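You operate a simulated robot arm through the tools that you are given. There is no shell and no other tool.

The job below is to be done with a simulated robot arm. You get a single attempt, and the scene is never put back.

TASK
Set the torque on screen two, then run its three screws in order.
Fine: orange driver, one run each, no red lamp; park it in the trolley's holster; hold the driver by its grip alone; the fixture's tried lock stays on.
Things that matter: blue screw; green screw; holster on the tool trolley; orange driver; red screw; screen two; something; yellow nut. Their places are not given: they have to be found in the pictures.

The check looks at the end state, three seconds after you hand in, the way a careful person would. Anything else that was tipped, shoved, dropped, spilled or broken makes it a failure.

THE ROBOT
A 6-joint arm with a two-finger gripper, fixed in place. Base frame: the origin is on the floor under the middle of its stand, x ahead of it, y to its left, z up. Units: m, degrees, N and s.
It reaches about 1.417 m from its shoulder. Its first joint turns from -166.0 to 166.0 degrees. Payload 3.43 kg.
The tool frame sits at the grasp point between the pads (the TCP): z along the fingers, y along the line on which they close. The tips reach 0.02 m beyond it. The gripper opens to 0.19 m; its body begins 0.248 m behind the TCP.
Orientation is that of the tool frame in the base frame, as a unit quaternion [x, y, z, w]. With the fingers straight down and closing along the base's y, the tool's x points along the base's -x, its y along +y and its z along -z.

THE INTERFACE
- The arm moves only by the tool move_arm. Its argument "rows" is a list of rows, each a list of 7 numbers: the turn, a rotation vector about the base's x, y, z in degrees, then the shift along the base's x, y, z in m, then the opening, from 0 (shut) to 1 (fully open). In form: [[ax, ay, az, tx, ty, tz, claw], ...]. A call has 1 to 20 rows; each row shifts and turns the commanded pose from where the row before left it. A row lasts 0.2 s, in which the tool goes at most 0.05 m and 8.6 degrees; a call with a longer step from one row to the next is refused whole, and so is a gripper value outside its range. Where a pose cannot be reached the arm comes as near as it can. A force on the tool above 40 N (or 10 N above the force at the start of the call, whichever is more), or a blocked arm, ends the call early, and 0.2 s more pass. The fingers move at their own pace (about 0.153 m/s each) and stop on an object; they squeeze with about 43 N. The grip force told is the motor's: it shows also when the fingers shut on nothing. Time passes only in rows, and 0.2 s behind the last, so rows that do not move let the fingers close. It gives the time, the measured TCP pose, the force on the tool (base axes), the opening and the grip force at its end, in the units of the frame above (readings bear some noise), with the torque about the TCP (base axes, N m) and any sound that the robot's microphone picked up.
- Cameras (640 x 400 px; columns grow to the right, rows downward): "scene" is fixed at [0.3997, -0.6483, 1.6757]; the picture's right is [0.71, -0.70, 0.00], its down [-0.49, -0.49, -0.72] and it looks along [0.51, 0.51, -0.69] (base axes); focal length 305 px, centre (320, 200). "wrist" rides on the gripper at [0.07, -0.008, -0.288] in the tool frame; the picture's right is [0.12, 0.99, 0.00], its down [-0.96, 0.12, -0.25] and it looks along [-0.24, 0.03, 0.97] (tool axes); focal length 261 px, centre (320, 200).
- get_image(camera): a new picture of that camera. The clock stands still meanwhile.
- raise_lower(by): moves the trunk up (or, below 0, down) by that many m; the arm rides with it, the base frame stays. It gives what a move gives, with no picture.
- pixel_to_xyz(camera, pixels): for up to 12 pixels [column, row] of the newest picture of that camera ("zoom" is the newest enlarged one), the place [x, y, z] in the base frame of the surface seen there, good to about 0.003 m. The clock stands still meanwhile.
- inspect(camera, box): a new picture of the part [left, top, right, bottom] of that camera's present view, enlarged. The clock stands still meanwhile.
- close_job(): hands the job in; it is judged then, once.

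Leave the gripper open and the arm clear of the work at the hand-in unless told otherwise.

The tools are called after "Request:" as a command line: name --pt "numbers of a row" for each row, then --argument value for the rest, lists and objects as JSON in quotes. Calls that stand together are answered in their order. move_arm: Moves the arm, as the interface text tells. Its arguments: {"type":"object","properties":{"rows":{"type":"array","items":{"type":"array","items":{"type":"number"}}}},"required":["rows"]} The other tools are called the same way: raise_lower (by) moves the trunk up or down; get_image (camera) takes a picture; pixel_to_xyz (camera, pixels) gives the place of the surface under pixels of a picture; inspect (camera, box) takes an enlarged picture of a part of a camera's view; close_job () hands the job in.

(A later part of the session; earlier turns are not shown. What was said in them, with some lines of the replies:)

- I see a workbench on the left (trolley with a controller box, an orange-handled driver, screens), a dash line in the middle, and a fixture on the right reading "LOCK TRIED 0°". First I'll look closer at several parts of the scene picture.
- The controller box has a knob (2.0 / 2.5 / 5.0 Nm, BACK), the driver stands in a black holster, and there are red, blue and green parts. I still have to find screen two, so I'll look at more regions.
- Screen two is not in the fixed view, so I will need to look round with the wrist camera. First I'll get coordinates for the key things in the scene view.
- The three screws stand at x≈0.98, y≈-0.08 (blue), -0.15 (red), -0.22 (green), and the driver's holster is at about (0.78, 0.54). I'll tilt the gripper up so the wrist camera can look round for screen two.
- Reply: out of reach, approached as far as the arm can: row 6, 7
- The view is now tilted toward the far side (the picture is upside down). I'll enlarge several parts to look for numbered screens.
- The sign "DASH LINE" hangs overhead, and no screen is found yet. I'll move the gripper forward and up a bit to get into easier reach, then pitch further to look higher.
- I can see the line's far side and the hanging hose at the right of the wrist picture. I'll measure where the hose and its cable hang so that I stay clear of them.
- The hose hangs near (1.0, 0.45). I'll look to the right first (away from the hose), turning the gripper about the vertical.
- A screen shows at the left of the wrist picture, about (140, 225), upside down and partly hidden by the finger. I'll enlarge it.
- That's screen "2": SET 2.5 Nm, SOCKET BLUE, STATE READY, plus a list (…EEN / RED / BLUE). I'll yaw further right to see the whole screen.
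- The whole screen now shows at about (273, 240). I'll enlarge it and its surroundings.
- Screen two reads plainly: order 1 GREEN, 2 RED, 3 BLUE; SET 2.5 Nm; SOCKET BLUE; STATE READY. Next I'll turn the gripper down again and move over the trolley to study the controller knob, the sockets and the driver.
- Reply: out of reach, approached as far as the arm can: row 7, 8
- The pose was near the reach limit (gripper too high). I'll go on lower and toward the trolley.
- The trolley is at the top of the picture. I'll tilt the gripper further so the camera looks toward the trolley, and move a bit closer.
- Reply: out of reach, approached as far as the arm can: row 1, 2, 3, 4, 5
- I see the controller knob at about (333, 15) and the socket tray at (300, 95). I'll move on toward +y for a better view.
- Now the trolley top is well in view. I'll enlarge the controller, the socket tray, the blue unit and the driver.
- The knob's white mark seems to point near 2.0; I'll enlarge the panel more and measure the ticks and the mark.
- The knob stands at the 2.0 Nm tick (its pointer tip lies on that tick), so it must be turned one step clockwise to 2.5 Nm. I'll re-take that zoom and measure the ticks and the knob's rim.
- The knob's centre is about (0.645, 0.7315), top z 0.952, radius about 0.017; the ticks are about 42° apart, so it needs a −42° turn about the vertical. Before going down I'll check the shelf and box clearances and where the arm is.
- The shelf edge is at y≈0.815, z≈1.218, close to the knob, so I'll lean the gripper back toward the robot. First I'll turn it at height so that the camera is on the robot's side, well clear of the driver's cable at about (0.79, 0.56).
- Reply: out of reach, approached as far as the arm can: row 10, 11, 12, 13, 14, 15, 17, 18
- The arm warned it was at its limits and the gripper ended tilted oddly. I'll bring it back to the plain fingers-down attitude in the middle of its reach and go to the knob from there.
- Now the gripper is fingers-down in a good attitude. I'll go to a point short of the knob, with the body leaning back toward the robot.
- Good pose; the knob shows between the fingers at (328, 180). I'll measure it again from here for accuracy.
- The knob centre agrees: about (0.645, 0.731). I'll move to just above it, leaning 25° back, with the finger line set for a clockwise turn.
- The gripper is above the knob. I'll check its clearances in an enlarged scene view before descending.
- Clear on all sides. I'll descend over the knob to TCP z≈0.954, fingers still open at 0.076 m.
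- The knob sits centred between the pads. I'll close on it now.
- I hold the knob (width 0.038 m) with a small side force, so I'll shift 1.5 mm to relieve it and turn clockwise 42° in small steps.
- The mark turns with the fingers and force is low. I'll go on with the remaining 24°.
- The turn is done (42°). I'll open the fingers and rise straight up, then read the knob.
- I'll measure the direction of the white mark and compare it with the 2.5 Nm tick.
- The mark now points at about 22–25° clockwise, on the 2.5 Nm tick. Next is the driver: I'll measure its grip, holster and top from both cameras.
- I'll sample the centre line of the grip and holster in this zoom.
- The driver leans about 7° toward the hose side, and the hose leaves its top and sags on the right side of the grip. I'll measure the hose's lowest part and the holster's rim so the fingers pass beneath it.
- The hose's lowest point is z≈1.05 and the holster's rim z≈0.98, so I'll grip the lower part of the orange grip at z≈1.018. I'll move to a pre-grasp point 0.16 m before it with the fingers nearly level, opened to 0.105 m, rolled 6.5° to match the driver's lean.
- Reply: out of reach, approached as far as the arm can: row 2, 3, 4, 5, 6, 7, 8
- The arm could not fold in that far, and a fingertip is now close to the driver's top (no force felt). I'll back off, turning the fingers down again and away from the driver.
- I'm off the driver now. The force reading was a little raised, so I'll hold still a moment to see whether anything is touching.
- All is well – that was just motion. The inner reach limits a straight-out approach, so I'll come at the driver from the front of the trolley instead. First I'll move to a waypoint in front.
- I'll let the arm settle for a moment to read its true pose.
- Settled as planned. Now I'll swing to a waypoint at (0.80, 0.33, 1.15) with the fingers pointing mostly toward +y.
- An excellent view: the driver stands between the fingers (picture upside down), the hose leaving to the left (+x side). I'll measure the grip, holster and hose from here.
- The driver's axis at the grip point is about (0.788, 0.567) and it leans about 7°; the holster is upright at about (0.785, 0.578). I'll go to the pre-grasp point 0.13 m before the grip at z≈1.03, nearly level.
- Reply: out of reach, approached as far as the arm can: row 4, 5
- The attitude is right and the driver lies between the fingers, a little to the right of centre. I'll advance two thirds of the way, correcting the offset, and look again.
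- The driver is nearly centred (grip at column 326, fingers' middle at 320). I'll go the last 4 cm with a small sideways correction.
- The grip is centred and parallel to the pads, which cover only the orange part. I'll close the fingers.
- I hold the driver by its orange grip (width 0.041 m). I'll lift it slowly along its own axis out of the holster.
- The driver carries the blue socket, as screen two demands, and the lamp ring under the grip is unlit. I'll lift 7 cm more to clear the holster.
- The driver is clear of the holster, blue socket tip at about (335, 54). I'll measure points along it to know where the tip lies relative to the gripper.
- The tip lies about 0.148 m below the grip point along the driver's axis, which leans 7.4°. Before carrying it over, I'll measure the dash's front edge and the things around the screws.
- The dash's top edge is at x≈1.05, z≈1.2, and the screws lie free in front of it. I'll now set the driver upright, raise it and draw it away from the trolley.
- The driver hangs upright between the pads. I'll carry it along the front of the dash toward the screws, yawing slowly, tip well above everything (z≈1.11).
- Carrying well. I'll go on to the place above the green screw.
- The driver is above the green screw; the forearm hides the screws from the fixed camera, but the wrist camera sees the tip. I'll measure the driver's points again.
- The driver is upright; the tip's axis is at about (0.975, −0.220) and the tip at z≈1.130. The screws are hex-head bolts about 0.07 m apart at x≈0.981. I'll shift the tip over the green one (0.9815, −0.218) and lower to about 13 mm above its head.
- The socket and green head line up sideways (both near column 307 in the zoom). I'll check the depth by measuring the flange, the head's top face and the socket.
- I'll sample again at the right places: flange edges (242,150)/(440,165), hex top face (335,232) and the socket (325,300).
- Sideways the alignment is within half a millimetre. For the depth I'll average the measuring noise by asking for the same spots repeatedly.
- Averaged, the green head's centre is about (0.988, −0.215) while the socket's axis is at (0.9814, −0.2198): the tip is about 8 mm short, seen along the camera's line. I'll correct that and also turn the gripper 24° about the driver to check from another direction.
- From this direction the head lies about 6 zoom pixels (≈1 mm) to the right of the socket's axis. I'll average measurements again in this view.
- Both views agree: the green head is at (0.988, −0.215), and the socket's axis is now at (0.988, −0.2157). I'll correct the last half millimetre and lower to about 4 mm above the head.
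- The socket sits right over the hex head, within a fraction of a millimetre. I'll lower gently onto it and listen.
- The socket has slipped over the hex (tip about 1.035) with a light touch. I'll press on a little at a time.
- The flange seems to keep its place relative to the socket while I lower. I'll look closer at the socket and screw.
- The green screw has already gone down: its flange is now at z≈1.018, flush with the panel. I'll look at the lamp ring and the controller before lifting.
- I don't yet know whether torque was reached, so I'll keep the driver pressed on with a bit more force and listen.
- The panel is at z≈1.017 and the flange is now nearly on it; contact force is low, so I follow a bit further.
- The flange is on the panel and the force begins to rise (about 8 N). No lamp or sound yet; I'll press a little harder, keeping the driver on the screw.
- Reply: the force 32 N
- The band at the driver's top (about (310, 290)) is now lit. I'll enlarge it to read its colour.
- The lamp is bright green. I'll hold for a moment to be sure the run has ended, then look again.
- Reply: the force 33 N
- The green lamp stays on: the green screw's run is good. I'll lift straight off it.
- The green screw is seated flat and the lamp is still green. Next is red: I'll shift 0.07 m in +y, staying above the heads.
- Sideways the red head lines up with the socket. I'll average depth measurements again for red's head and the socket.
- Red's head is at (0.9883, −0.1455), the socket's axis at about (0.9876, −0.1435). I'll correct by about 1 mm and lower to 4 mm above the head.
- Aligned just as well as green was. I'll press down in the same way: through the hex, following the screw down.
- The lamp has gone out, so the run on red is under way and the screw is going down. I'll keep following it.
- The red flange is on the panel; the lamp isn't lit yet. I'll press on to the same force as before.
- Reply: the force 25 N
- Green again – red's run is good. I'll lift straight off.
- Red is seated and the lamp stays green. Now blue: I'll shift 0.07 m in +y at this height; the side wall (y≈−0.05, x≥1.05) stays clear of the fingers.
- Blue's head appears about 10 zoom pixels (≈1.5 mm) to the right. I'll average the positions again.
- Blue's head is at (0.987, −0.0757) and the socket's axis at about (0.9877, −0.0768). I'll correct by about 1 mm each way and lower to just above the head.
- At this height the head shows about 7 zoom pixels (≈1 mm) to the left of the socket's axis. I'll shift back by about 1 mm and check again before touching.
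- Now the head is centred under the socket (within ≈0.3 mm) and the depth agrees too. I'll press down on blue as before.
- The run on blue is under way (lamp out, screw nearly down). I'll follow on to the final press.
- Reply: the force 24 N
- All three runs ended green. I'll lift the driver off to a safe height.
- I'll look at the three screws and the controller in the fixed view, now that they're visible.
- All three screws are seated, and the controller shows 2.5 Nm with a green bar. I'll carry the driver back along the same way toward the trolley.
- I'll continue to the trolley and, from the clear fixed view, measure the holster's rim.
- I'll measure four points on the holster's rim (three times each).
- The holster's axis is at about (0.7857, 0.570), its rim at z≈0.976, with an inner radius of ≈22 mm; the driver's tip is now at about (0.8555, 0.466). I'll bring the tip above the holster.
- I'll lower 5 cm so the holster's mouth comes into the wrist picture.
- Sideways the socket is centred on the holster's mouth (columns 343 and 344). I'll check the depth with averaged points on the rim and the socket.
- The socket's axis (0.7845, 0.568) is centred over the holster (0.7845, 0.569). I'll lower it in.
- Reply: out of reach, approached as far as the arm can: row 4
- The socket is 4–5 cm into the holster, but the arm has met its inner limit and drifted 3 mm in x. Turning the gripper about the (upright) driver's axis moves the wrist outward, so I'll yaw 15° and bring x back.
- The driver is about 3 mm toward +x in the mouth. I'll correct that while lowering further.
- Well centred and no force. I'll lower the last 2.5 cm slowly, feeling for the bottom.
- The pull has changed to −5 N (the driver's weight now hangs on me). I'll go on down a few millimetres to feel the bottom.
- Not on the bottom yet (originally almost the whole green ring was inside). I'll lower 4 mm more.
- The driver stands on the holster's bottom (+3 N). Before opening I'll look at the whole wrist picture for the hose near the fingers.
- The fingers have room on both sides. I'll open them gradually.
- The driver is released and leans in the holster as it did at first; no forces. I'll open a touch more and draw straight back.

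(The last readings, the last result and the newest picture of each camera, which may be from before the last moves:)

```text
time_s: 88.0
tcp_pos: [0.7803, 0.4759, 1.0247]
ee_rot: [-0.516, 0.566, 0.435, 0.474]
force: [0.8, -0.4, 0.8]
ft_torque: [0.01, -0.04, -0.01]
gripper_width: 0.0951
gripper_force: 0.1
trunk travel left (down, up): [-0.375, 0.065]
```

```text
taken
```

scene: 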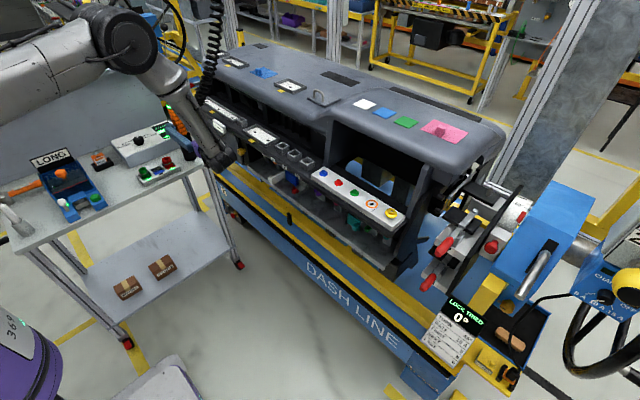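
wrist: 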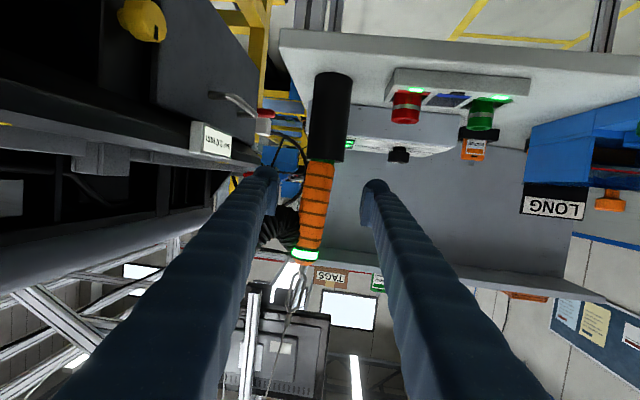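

The fingers are clear of the driver. I'll retreat further and up.

Request:
move_arm --pt "0 0 0 0.005 -0.035 0.01 0.5" --pt "0 0 0 0.005 -0.035 0.025 0.5" --pt "0 0 0 0.005 -0.03 0.03 0.5" --pt "0 0 0 0.005 -0.03 0.03 0.5" --pt "0 0 0 0.005 -0.03 0.03 0.5" --pt "0 0 0 0 0 0 0.5" --pt "0 0 0 0 0 0 0.5"

Request:
get_image --camera "scene"

Request:
get_image --camera "wrist"

```text
time_s: 89.6
tcp_pos: [0.8052, 0.3175, 1.1499]
ee_rot: [-0.515, 0.567, 0.435, 0.474]
force: [0.5, -0.2, 0.7]
ft_torque: [-0.04, -0.02, 0.01]
gripper_width: 0.0948
gripper_force: 0.0
trunk travel left (down, up): [-0.375, 0.065]
```

```text
taken
```

scene: 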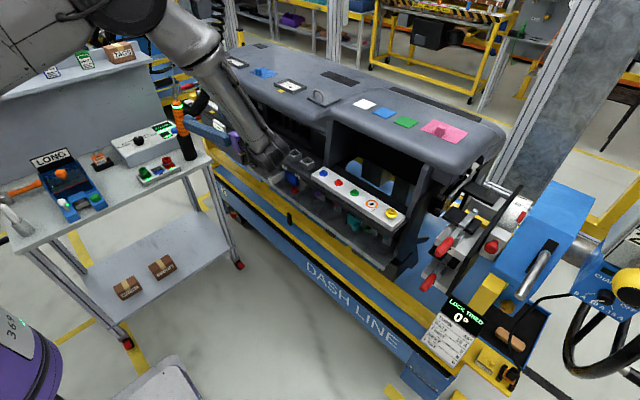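

```text
taken
```

wrist: 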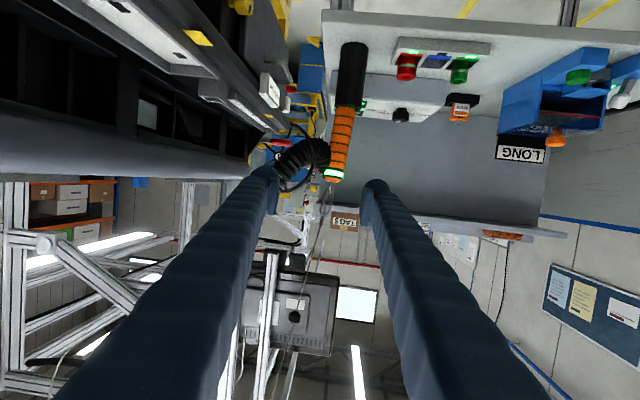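

The driver stays in its holster. I'll move the arm up and away from the work.

Request:
move_arm --pt "-3.486 1.594 -4.845 0.0056 -0.0334 0.0313 0.5" --pt "-3.486 1.594 -4.845 0.0056 -0.0334 0.0313 0.5" --pt "-3.486 1.594 -4.845 0.0056 -0.0334 0.0313 0.5" --pt "-3.486 1.594 -4.845 0.0056 -0.0334 0.0313 0.5" --pt "-3.486 1.594 -4.845 0.0056 -0.0334 0.0313 0.6" --pt "-3.486 1.594 -4.845 0.0056 -0.0334 0.0313 0.8" --pt "-3.486 1.594 -4.845 0.0056 -0.0334 0.0313 1" --pt "-3.486 1.594 -4.845 0.0056 -0.0334 0.0313 1" --pt "0 0 0 0 0 0 1" --pt "0 0 0 0 0 0 1"

Request:
get_image --camera "scene"

Request:
get_image --camera "wrist"

```text
time_s: 91.8
tcp_pos: [0.85, 0.0489, 1.4011]
ee_rot: [-0.347, 0.837, 0.161, 0.391]
force: [-0.1, 0.0, 0.9]
ft_torque: [-0.02, -0.06, -0.03]
gripper_width: 0.1901
gripper_force: 0.0
trunk travel left (down, up): [-0.375, 0.065]
```

```text
taken
```

scene: 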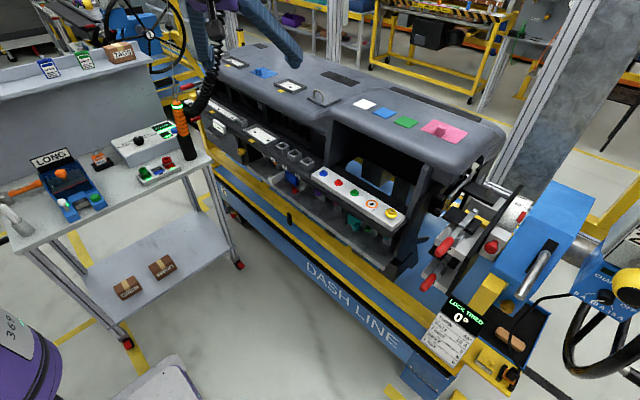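

```text
taken
```

wrist: 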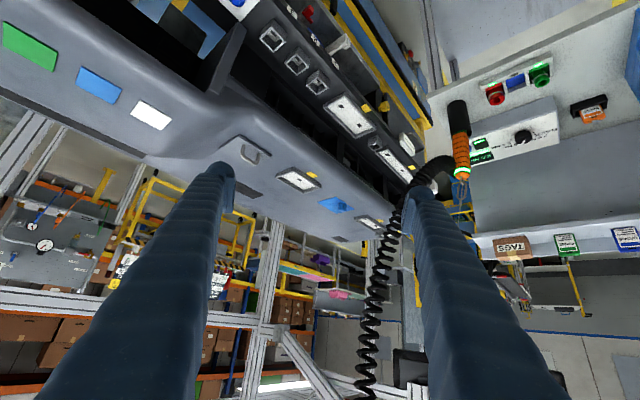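

The arm is clear and the gripper open. I'll check the final state: driver and controller, screws, and the fixture's lock display.

Request:
inspect --camera "scene" --box '[100, 90, 220, 180]'

Request:
inspect --camera "scene" --box '[290, 150, 420, 240]'

Request:
inspect --camera "scene" --box '[400, 180, 600, 380]'

Request:
inspect --camera "scene" --box '[0, 30, 180, 240]'

```text
4.44 times, centred on (160, 135) of scene
```

zoom: 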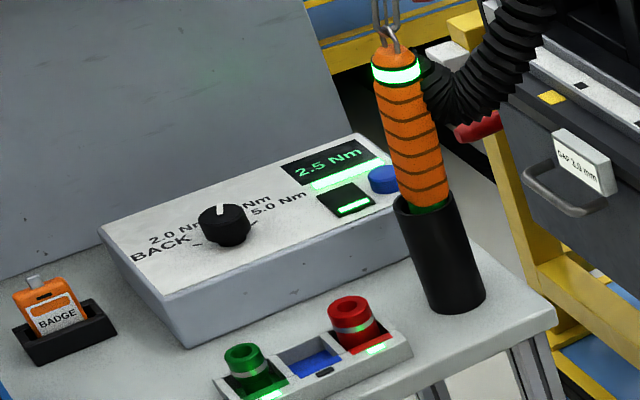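

```text
4.44 times, centred on (355, 195) of scene
```

zoom: 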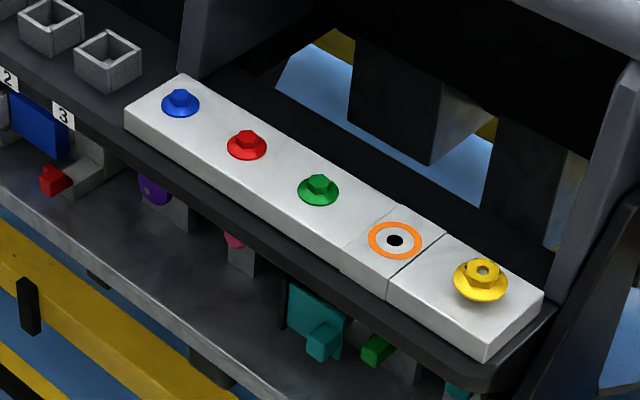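

```text
2.00 times, centred on (500, 280) of scene
```

zoom: 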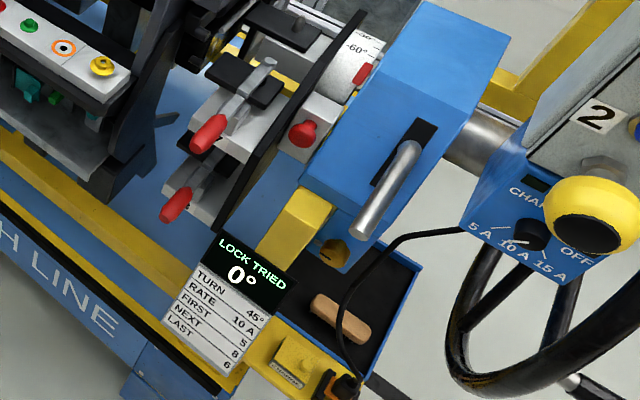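

```text
1.90 times, centred on (90, 135) of scene
```

zoom: 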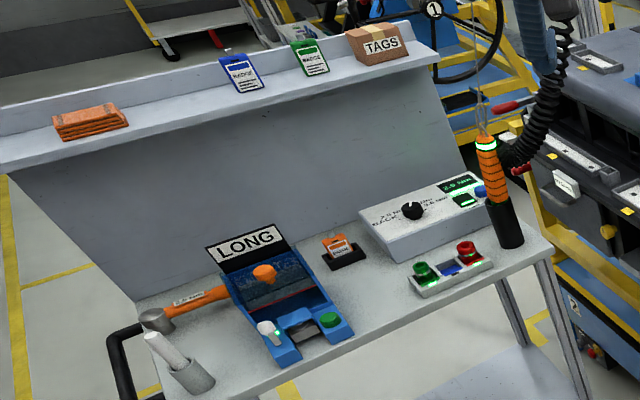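

Everything reads well: driver parked in the holster, controller at 2.5 Nm with green, three screws seated, "LOCK TRIED 0°" still on. To be sure nothing more is asked, I'll look at screen two again, turning the camera as before.

Request:
move_arm --pt "1.134 -2.698 -6.358 0.0086 -0.007 0.0257 1" --pt "1.134 -2.698 -6.358 0.0086 -0.007 0.0257 1" --pt "1.134 -2.698 -6.358 0.0086 -0.007 0.0257 1" --pt "1.134 -2.698 -6.358 0.0086 -0.007 0.0257 1" --pt "1.134 -2.698 -6.358 0.0086 -0.007 0.0257 1" --pt "1.134 -2.698 -6.358 0.0086 -0.007 0.0257 1" --pt "1.134 -2.698 -6.358 0.0086 -0.007 0.0257 1" --pt "0 0 -8 -0.0127 -0.025 0 1" --pt "0 0 -8 -0.0127 -0.025 0 1" --pt "0 0 -8 -0.0127 -0.025 0 1" --pt "0 0 -8 -0.0127 -0.025 0 1" --pt "0 0 -8 -0.0127 -0.025 0 1" --pt "0 0 -8 -0.0127 -0.025 0 1" --pt "0 0 -8 -0.0127 -0.025 0 1" --pt "0 0 -8 -0.0127 -0.025 0 1" --pt "0 0 -8 -0.0127 -0.025 0 1" --pt "0 0 -8 -0.0127 -0.025 0 1" --pt "0 0 0 0 0 0 1"

Request:
get_image --camera "wrist"

Request:
inspect --camera "wrist" --box '[228, 205, 316, 265]'

```text
time_s: 95.6
tcp_pos: [0.8272, -0.2433, 1.563]
ee_rot: [0.13, 0.827, -0.053, 0.545]
force: [0.3, -0.8, 0.0]
ft_torque: [-0.02, -0.05, 0.01]
gripper_width: 0.1902
gripper_force: 0.0
out of reach, approached as far as the arm can: row 7, 8, 9, 10, 11, 12, 13, 14, 15, 16, 17
trunk travel left (down, up): [-0.375, 0.065]
```

```text
taken
```

wrist: 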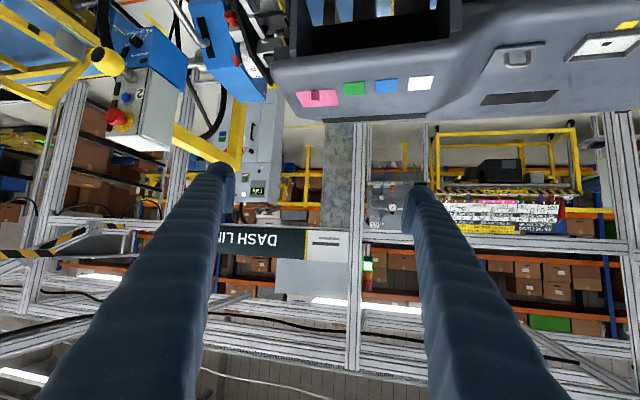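

```text
6.67 times, centred on (272, 235) of wrist
```

zoom: 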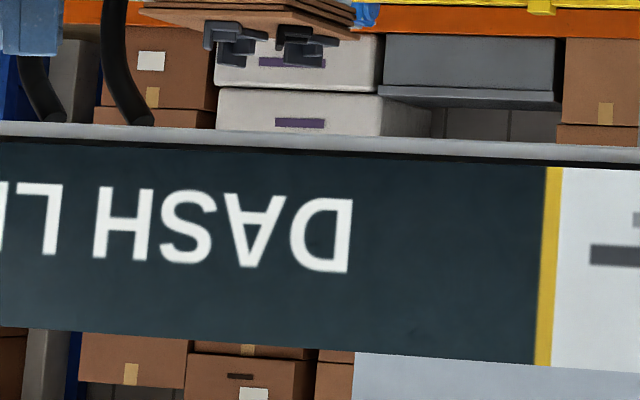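

The yaw stopped at the arm's limit. I'll move a bit outward and try turning again.

Request:
move_arm --pt "0 0 0 0.03 0.02 0 1" --pt "0 0 0 0.03 0.02 0 1" --pt "0 0 0 0.03 0.02 0 1" --pt "0 0 -8 0 -0.01 0 1" --pt "0 0 -8 0 -0.01 0 1" --pt "0 0 -8 0 -0.01 0 1" --pt "0 0 -8 0 -0.01 0 1" --pt "0 0 -8 0 -0.01 0 1" --pt "0 0 -8 0 -0.01 0 1" --pt "0 0 0 0 0 0 1"

Request:
get_image --camera "wrist"

Request:
get_image --camera "scene"

```text
time_s: 97.8
tcp_pos: [0.8879, -0.2421, 1.5596]
ee_rot: [0.124, 0.828, -0.045, 0.545]
force: [0.1, 0.0, -0.1]
ft_torque: [0.0, 0.03, -0.03]
gripper_width: 0.1901
gripper_force: 0.0
out of reach, approached as far as the arm can: row 1, 2, 3, 4, 5, 6, 7, 8, 9
trunk travel left (down, up): [-0.375, 0.065]
```

```text
taken
```

wrist: 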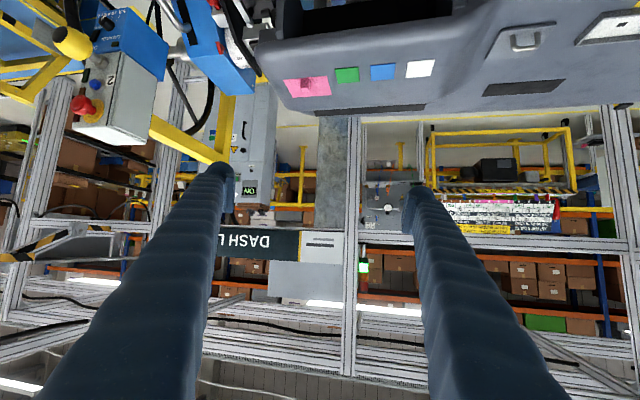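

```text
taken
```

scene: 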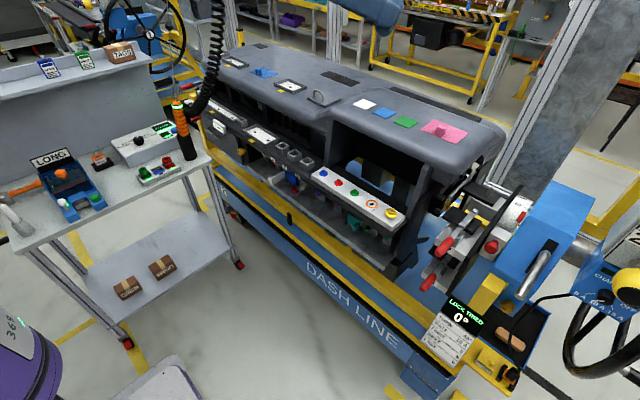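

This arm posture is at a wrist limit here. I'll come down a little, where there is more freedom, and try once more to see the screen.

Request:
move_arm --pt "0 0 0 0 0.02 -0.03 1" --pt "0 0 0 0 0.02 -0.03 1" --pt "0 0 0 0 0.02 -0.03 1" --pt "0 0 0 0 0.02 -0.03 1" --pt "0 0 -8 0 0 0 1" --pt "0 0 -8 0 0 0 1" --pt "0 0 -8 0 0 0 1" --pt "0 0 0 0 0 0 1"

Request:
get_image --camera "wrist"

```text
time_s: 99.6
tcp_pos: [0.8618, -0.241, 1.4445]
ee_rot: [0.117, 0.832, -0.032, 0.542]
force: [0.4, -0.1, -0.4]
ft_torque: [0.03, 0.02, -0.05]
gripper_width: 0.1901
gripper_force: 0.1
out of reach, approached as far as the arm can: row 1, 2, 3, 4, 5, 6, 7
trunk travel left (down, up): [-0.375, 0.065]
```

```text
taken
```

wrist: 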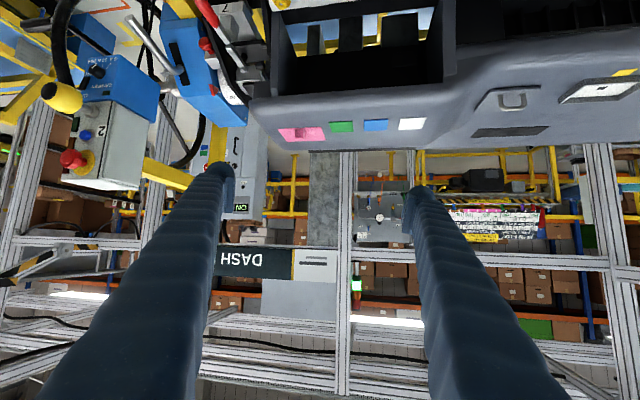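

The wrist limit keeps me from turning to the screen again, and it isn't needed: its order and torque were read clearly before. I'll draw the arm back to a neutral pose, well clear of the dash.

Request:
move_arm --pt "0 6 0 -0.02 0.025 0 1" --pt "0 6 0 -0.02 0.025 0 1" --pt "0 6 0 -0.02 0.025 0 1" --pt "0 6 0 -0.02 0.025 0 1" --pt "0 6 0 -0.02 0.025 0 1" --pt "0 6 0 -0.02 0.025 0 1" --pt "0 0 0 0 0 0 1" --pt "0 0 0 0 0 0 1"

Request:
get_image --camera "wrist"

Request:
get_image --camera "scene"

```text
time_s: 101.4
tcp_pos: [0.7413, -0.0911, 1.445]
ee_rot: [0.101, 0.959, -0.065, 0.258]
force: [-0.3, -0.5, 0.1]
ft_torque: [-0.02, -0.02, -0.01]
gripper_width: 0.1901
gripper_force: 0.0
trunk travel left (down, up): [-0.375, 0.065]
```

```text
taken
```

wrist: 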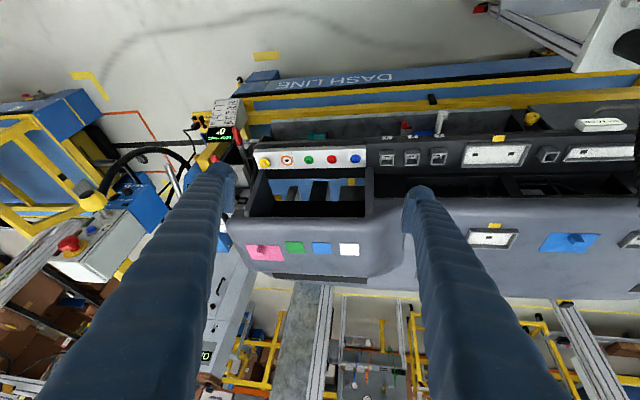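

```text
taken
```

scene: 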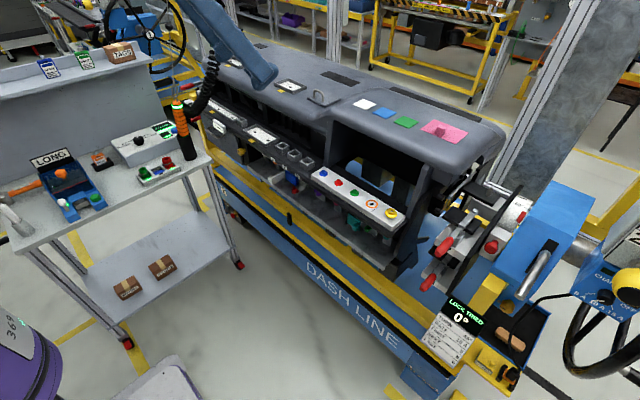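

The arm is clear here. With the wrist freer in this pose, I'll try one more turn to the right to glance at screen two.

Request:
move_arm --pt "0 0 -8 0.005 -0.01 0 1" --pt "0 0 -8 0.005 -0.01 0 1" --pt "0 0 -8 0.005 -0.01 0 1" --pt "0 0 -8 0.005 -0.01 0 1" --pt "0 0 -8 0.005 -0.01 0 1" --pt "0 0 -8 0.005 -0.01 0 1" --pt "0 0 -8 0.005 -0.01 0 1" --pt "0 0 0 0 0 0 1"

Request:
get_image --camera "wrist"

```text
time_s: 103.2
tcp_pos: [0.7742, -0.1617, 1.4471]
ee_rot: [0.54, 0.798, -0.178, 0.197]
force: [-1.6, -0.9, 0.3]
ft_torque: [0.01, -0.09, 0.05]
gripper_width: 0.1901
gripper_force: 0.1
trunk travel left (down, up): [-0.375, 0.065]
```

```text
taken
```

wrist: 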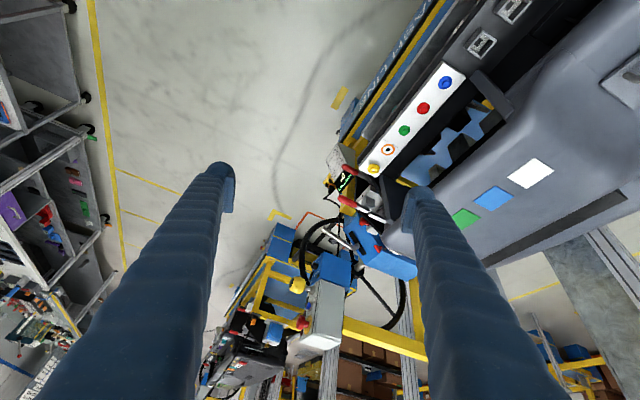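

The turn worked. Now I'll tilt up to look toward the screen.

Request:
move_arm --pt "-7.4 -3.0 0 0.005 -0.01 0.02 1" --pt "-7.4 -3.0 0 0.005 -0.01 0.02 1" --pt "-7.4 -3.0 0 0.005 -0.01 0.02 1" --pt "-7.4 -3.0 0 0.005 -0.01 0.02 1" --pt "-7.4 -3.0 0 0.005 -0.01 0.02 1" --pt "0 0 0 0 0 0 1"

Request:
get_image --camera "wrist"

```text
time_s: 104.6
tcp_pos: [0.8014, -0.2124, 1.5456]
ee_rot: [0.468, 0.668, -0.353, 0.458]
force: [-0.2, 0.0, -0.1]
ft_torque: [0.01, 0.0, 0.03]
gripper_width: 0.1899
gripper_force: 0.1
trunk travel left (down, up): [-0.375, 0.065]
```

```text
taken
```

wrist: 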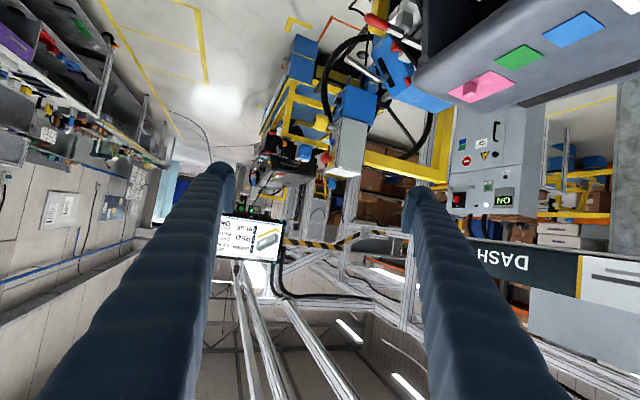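

The screen shows at about (250, 240). I'll enlarge it.

Request:
inspect --camera "wrist" --box '[205, 205, 293, 265]'

```text
6.67 times, centred on (249, 235) of wrist
```

zoom: 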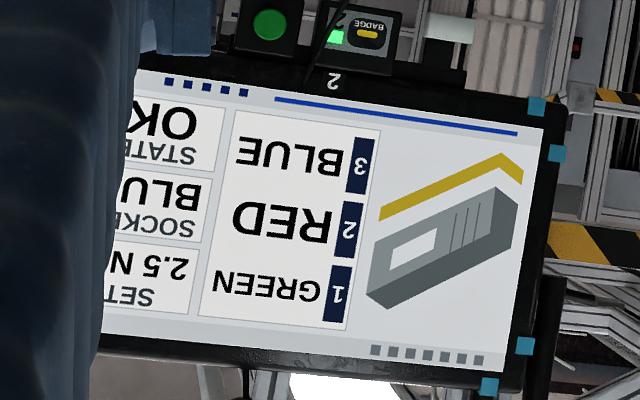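

Screen two now reads STATE: OK. The driver is parked in the trolley's holster, the three screws are seated, the lock display is unchanged, the gripper is open and the arm is clear. I'm handing the job in.

Request:
close_job

```text
The job is handed in.
```

The job is done and handed in. I set the controller to 2.5 Nm as screen two asked, then ran the screws in its order: green, red, blue.

- **Runs:** each screw had one run with the orange driver, fitted with the blue socket the screen asks for. Every run ended with a green lamp, and no red lamp showed.
- **Screen two:** it changed from READY to OK after the last run.
- **Driver:** I held it only by its orange grip. It is back in the trolley's holster, leaning slightly as it did at the start.
- **Fixture:** its display still reads "LOCK TRIED 0°"; I did not touch it.

I saw nothing else moved or knocked in the final pictures. The gripper is open and the arm is clear of the work.
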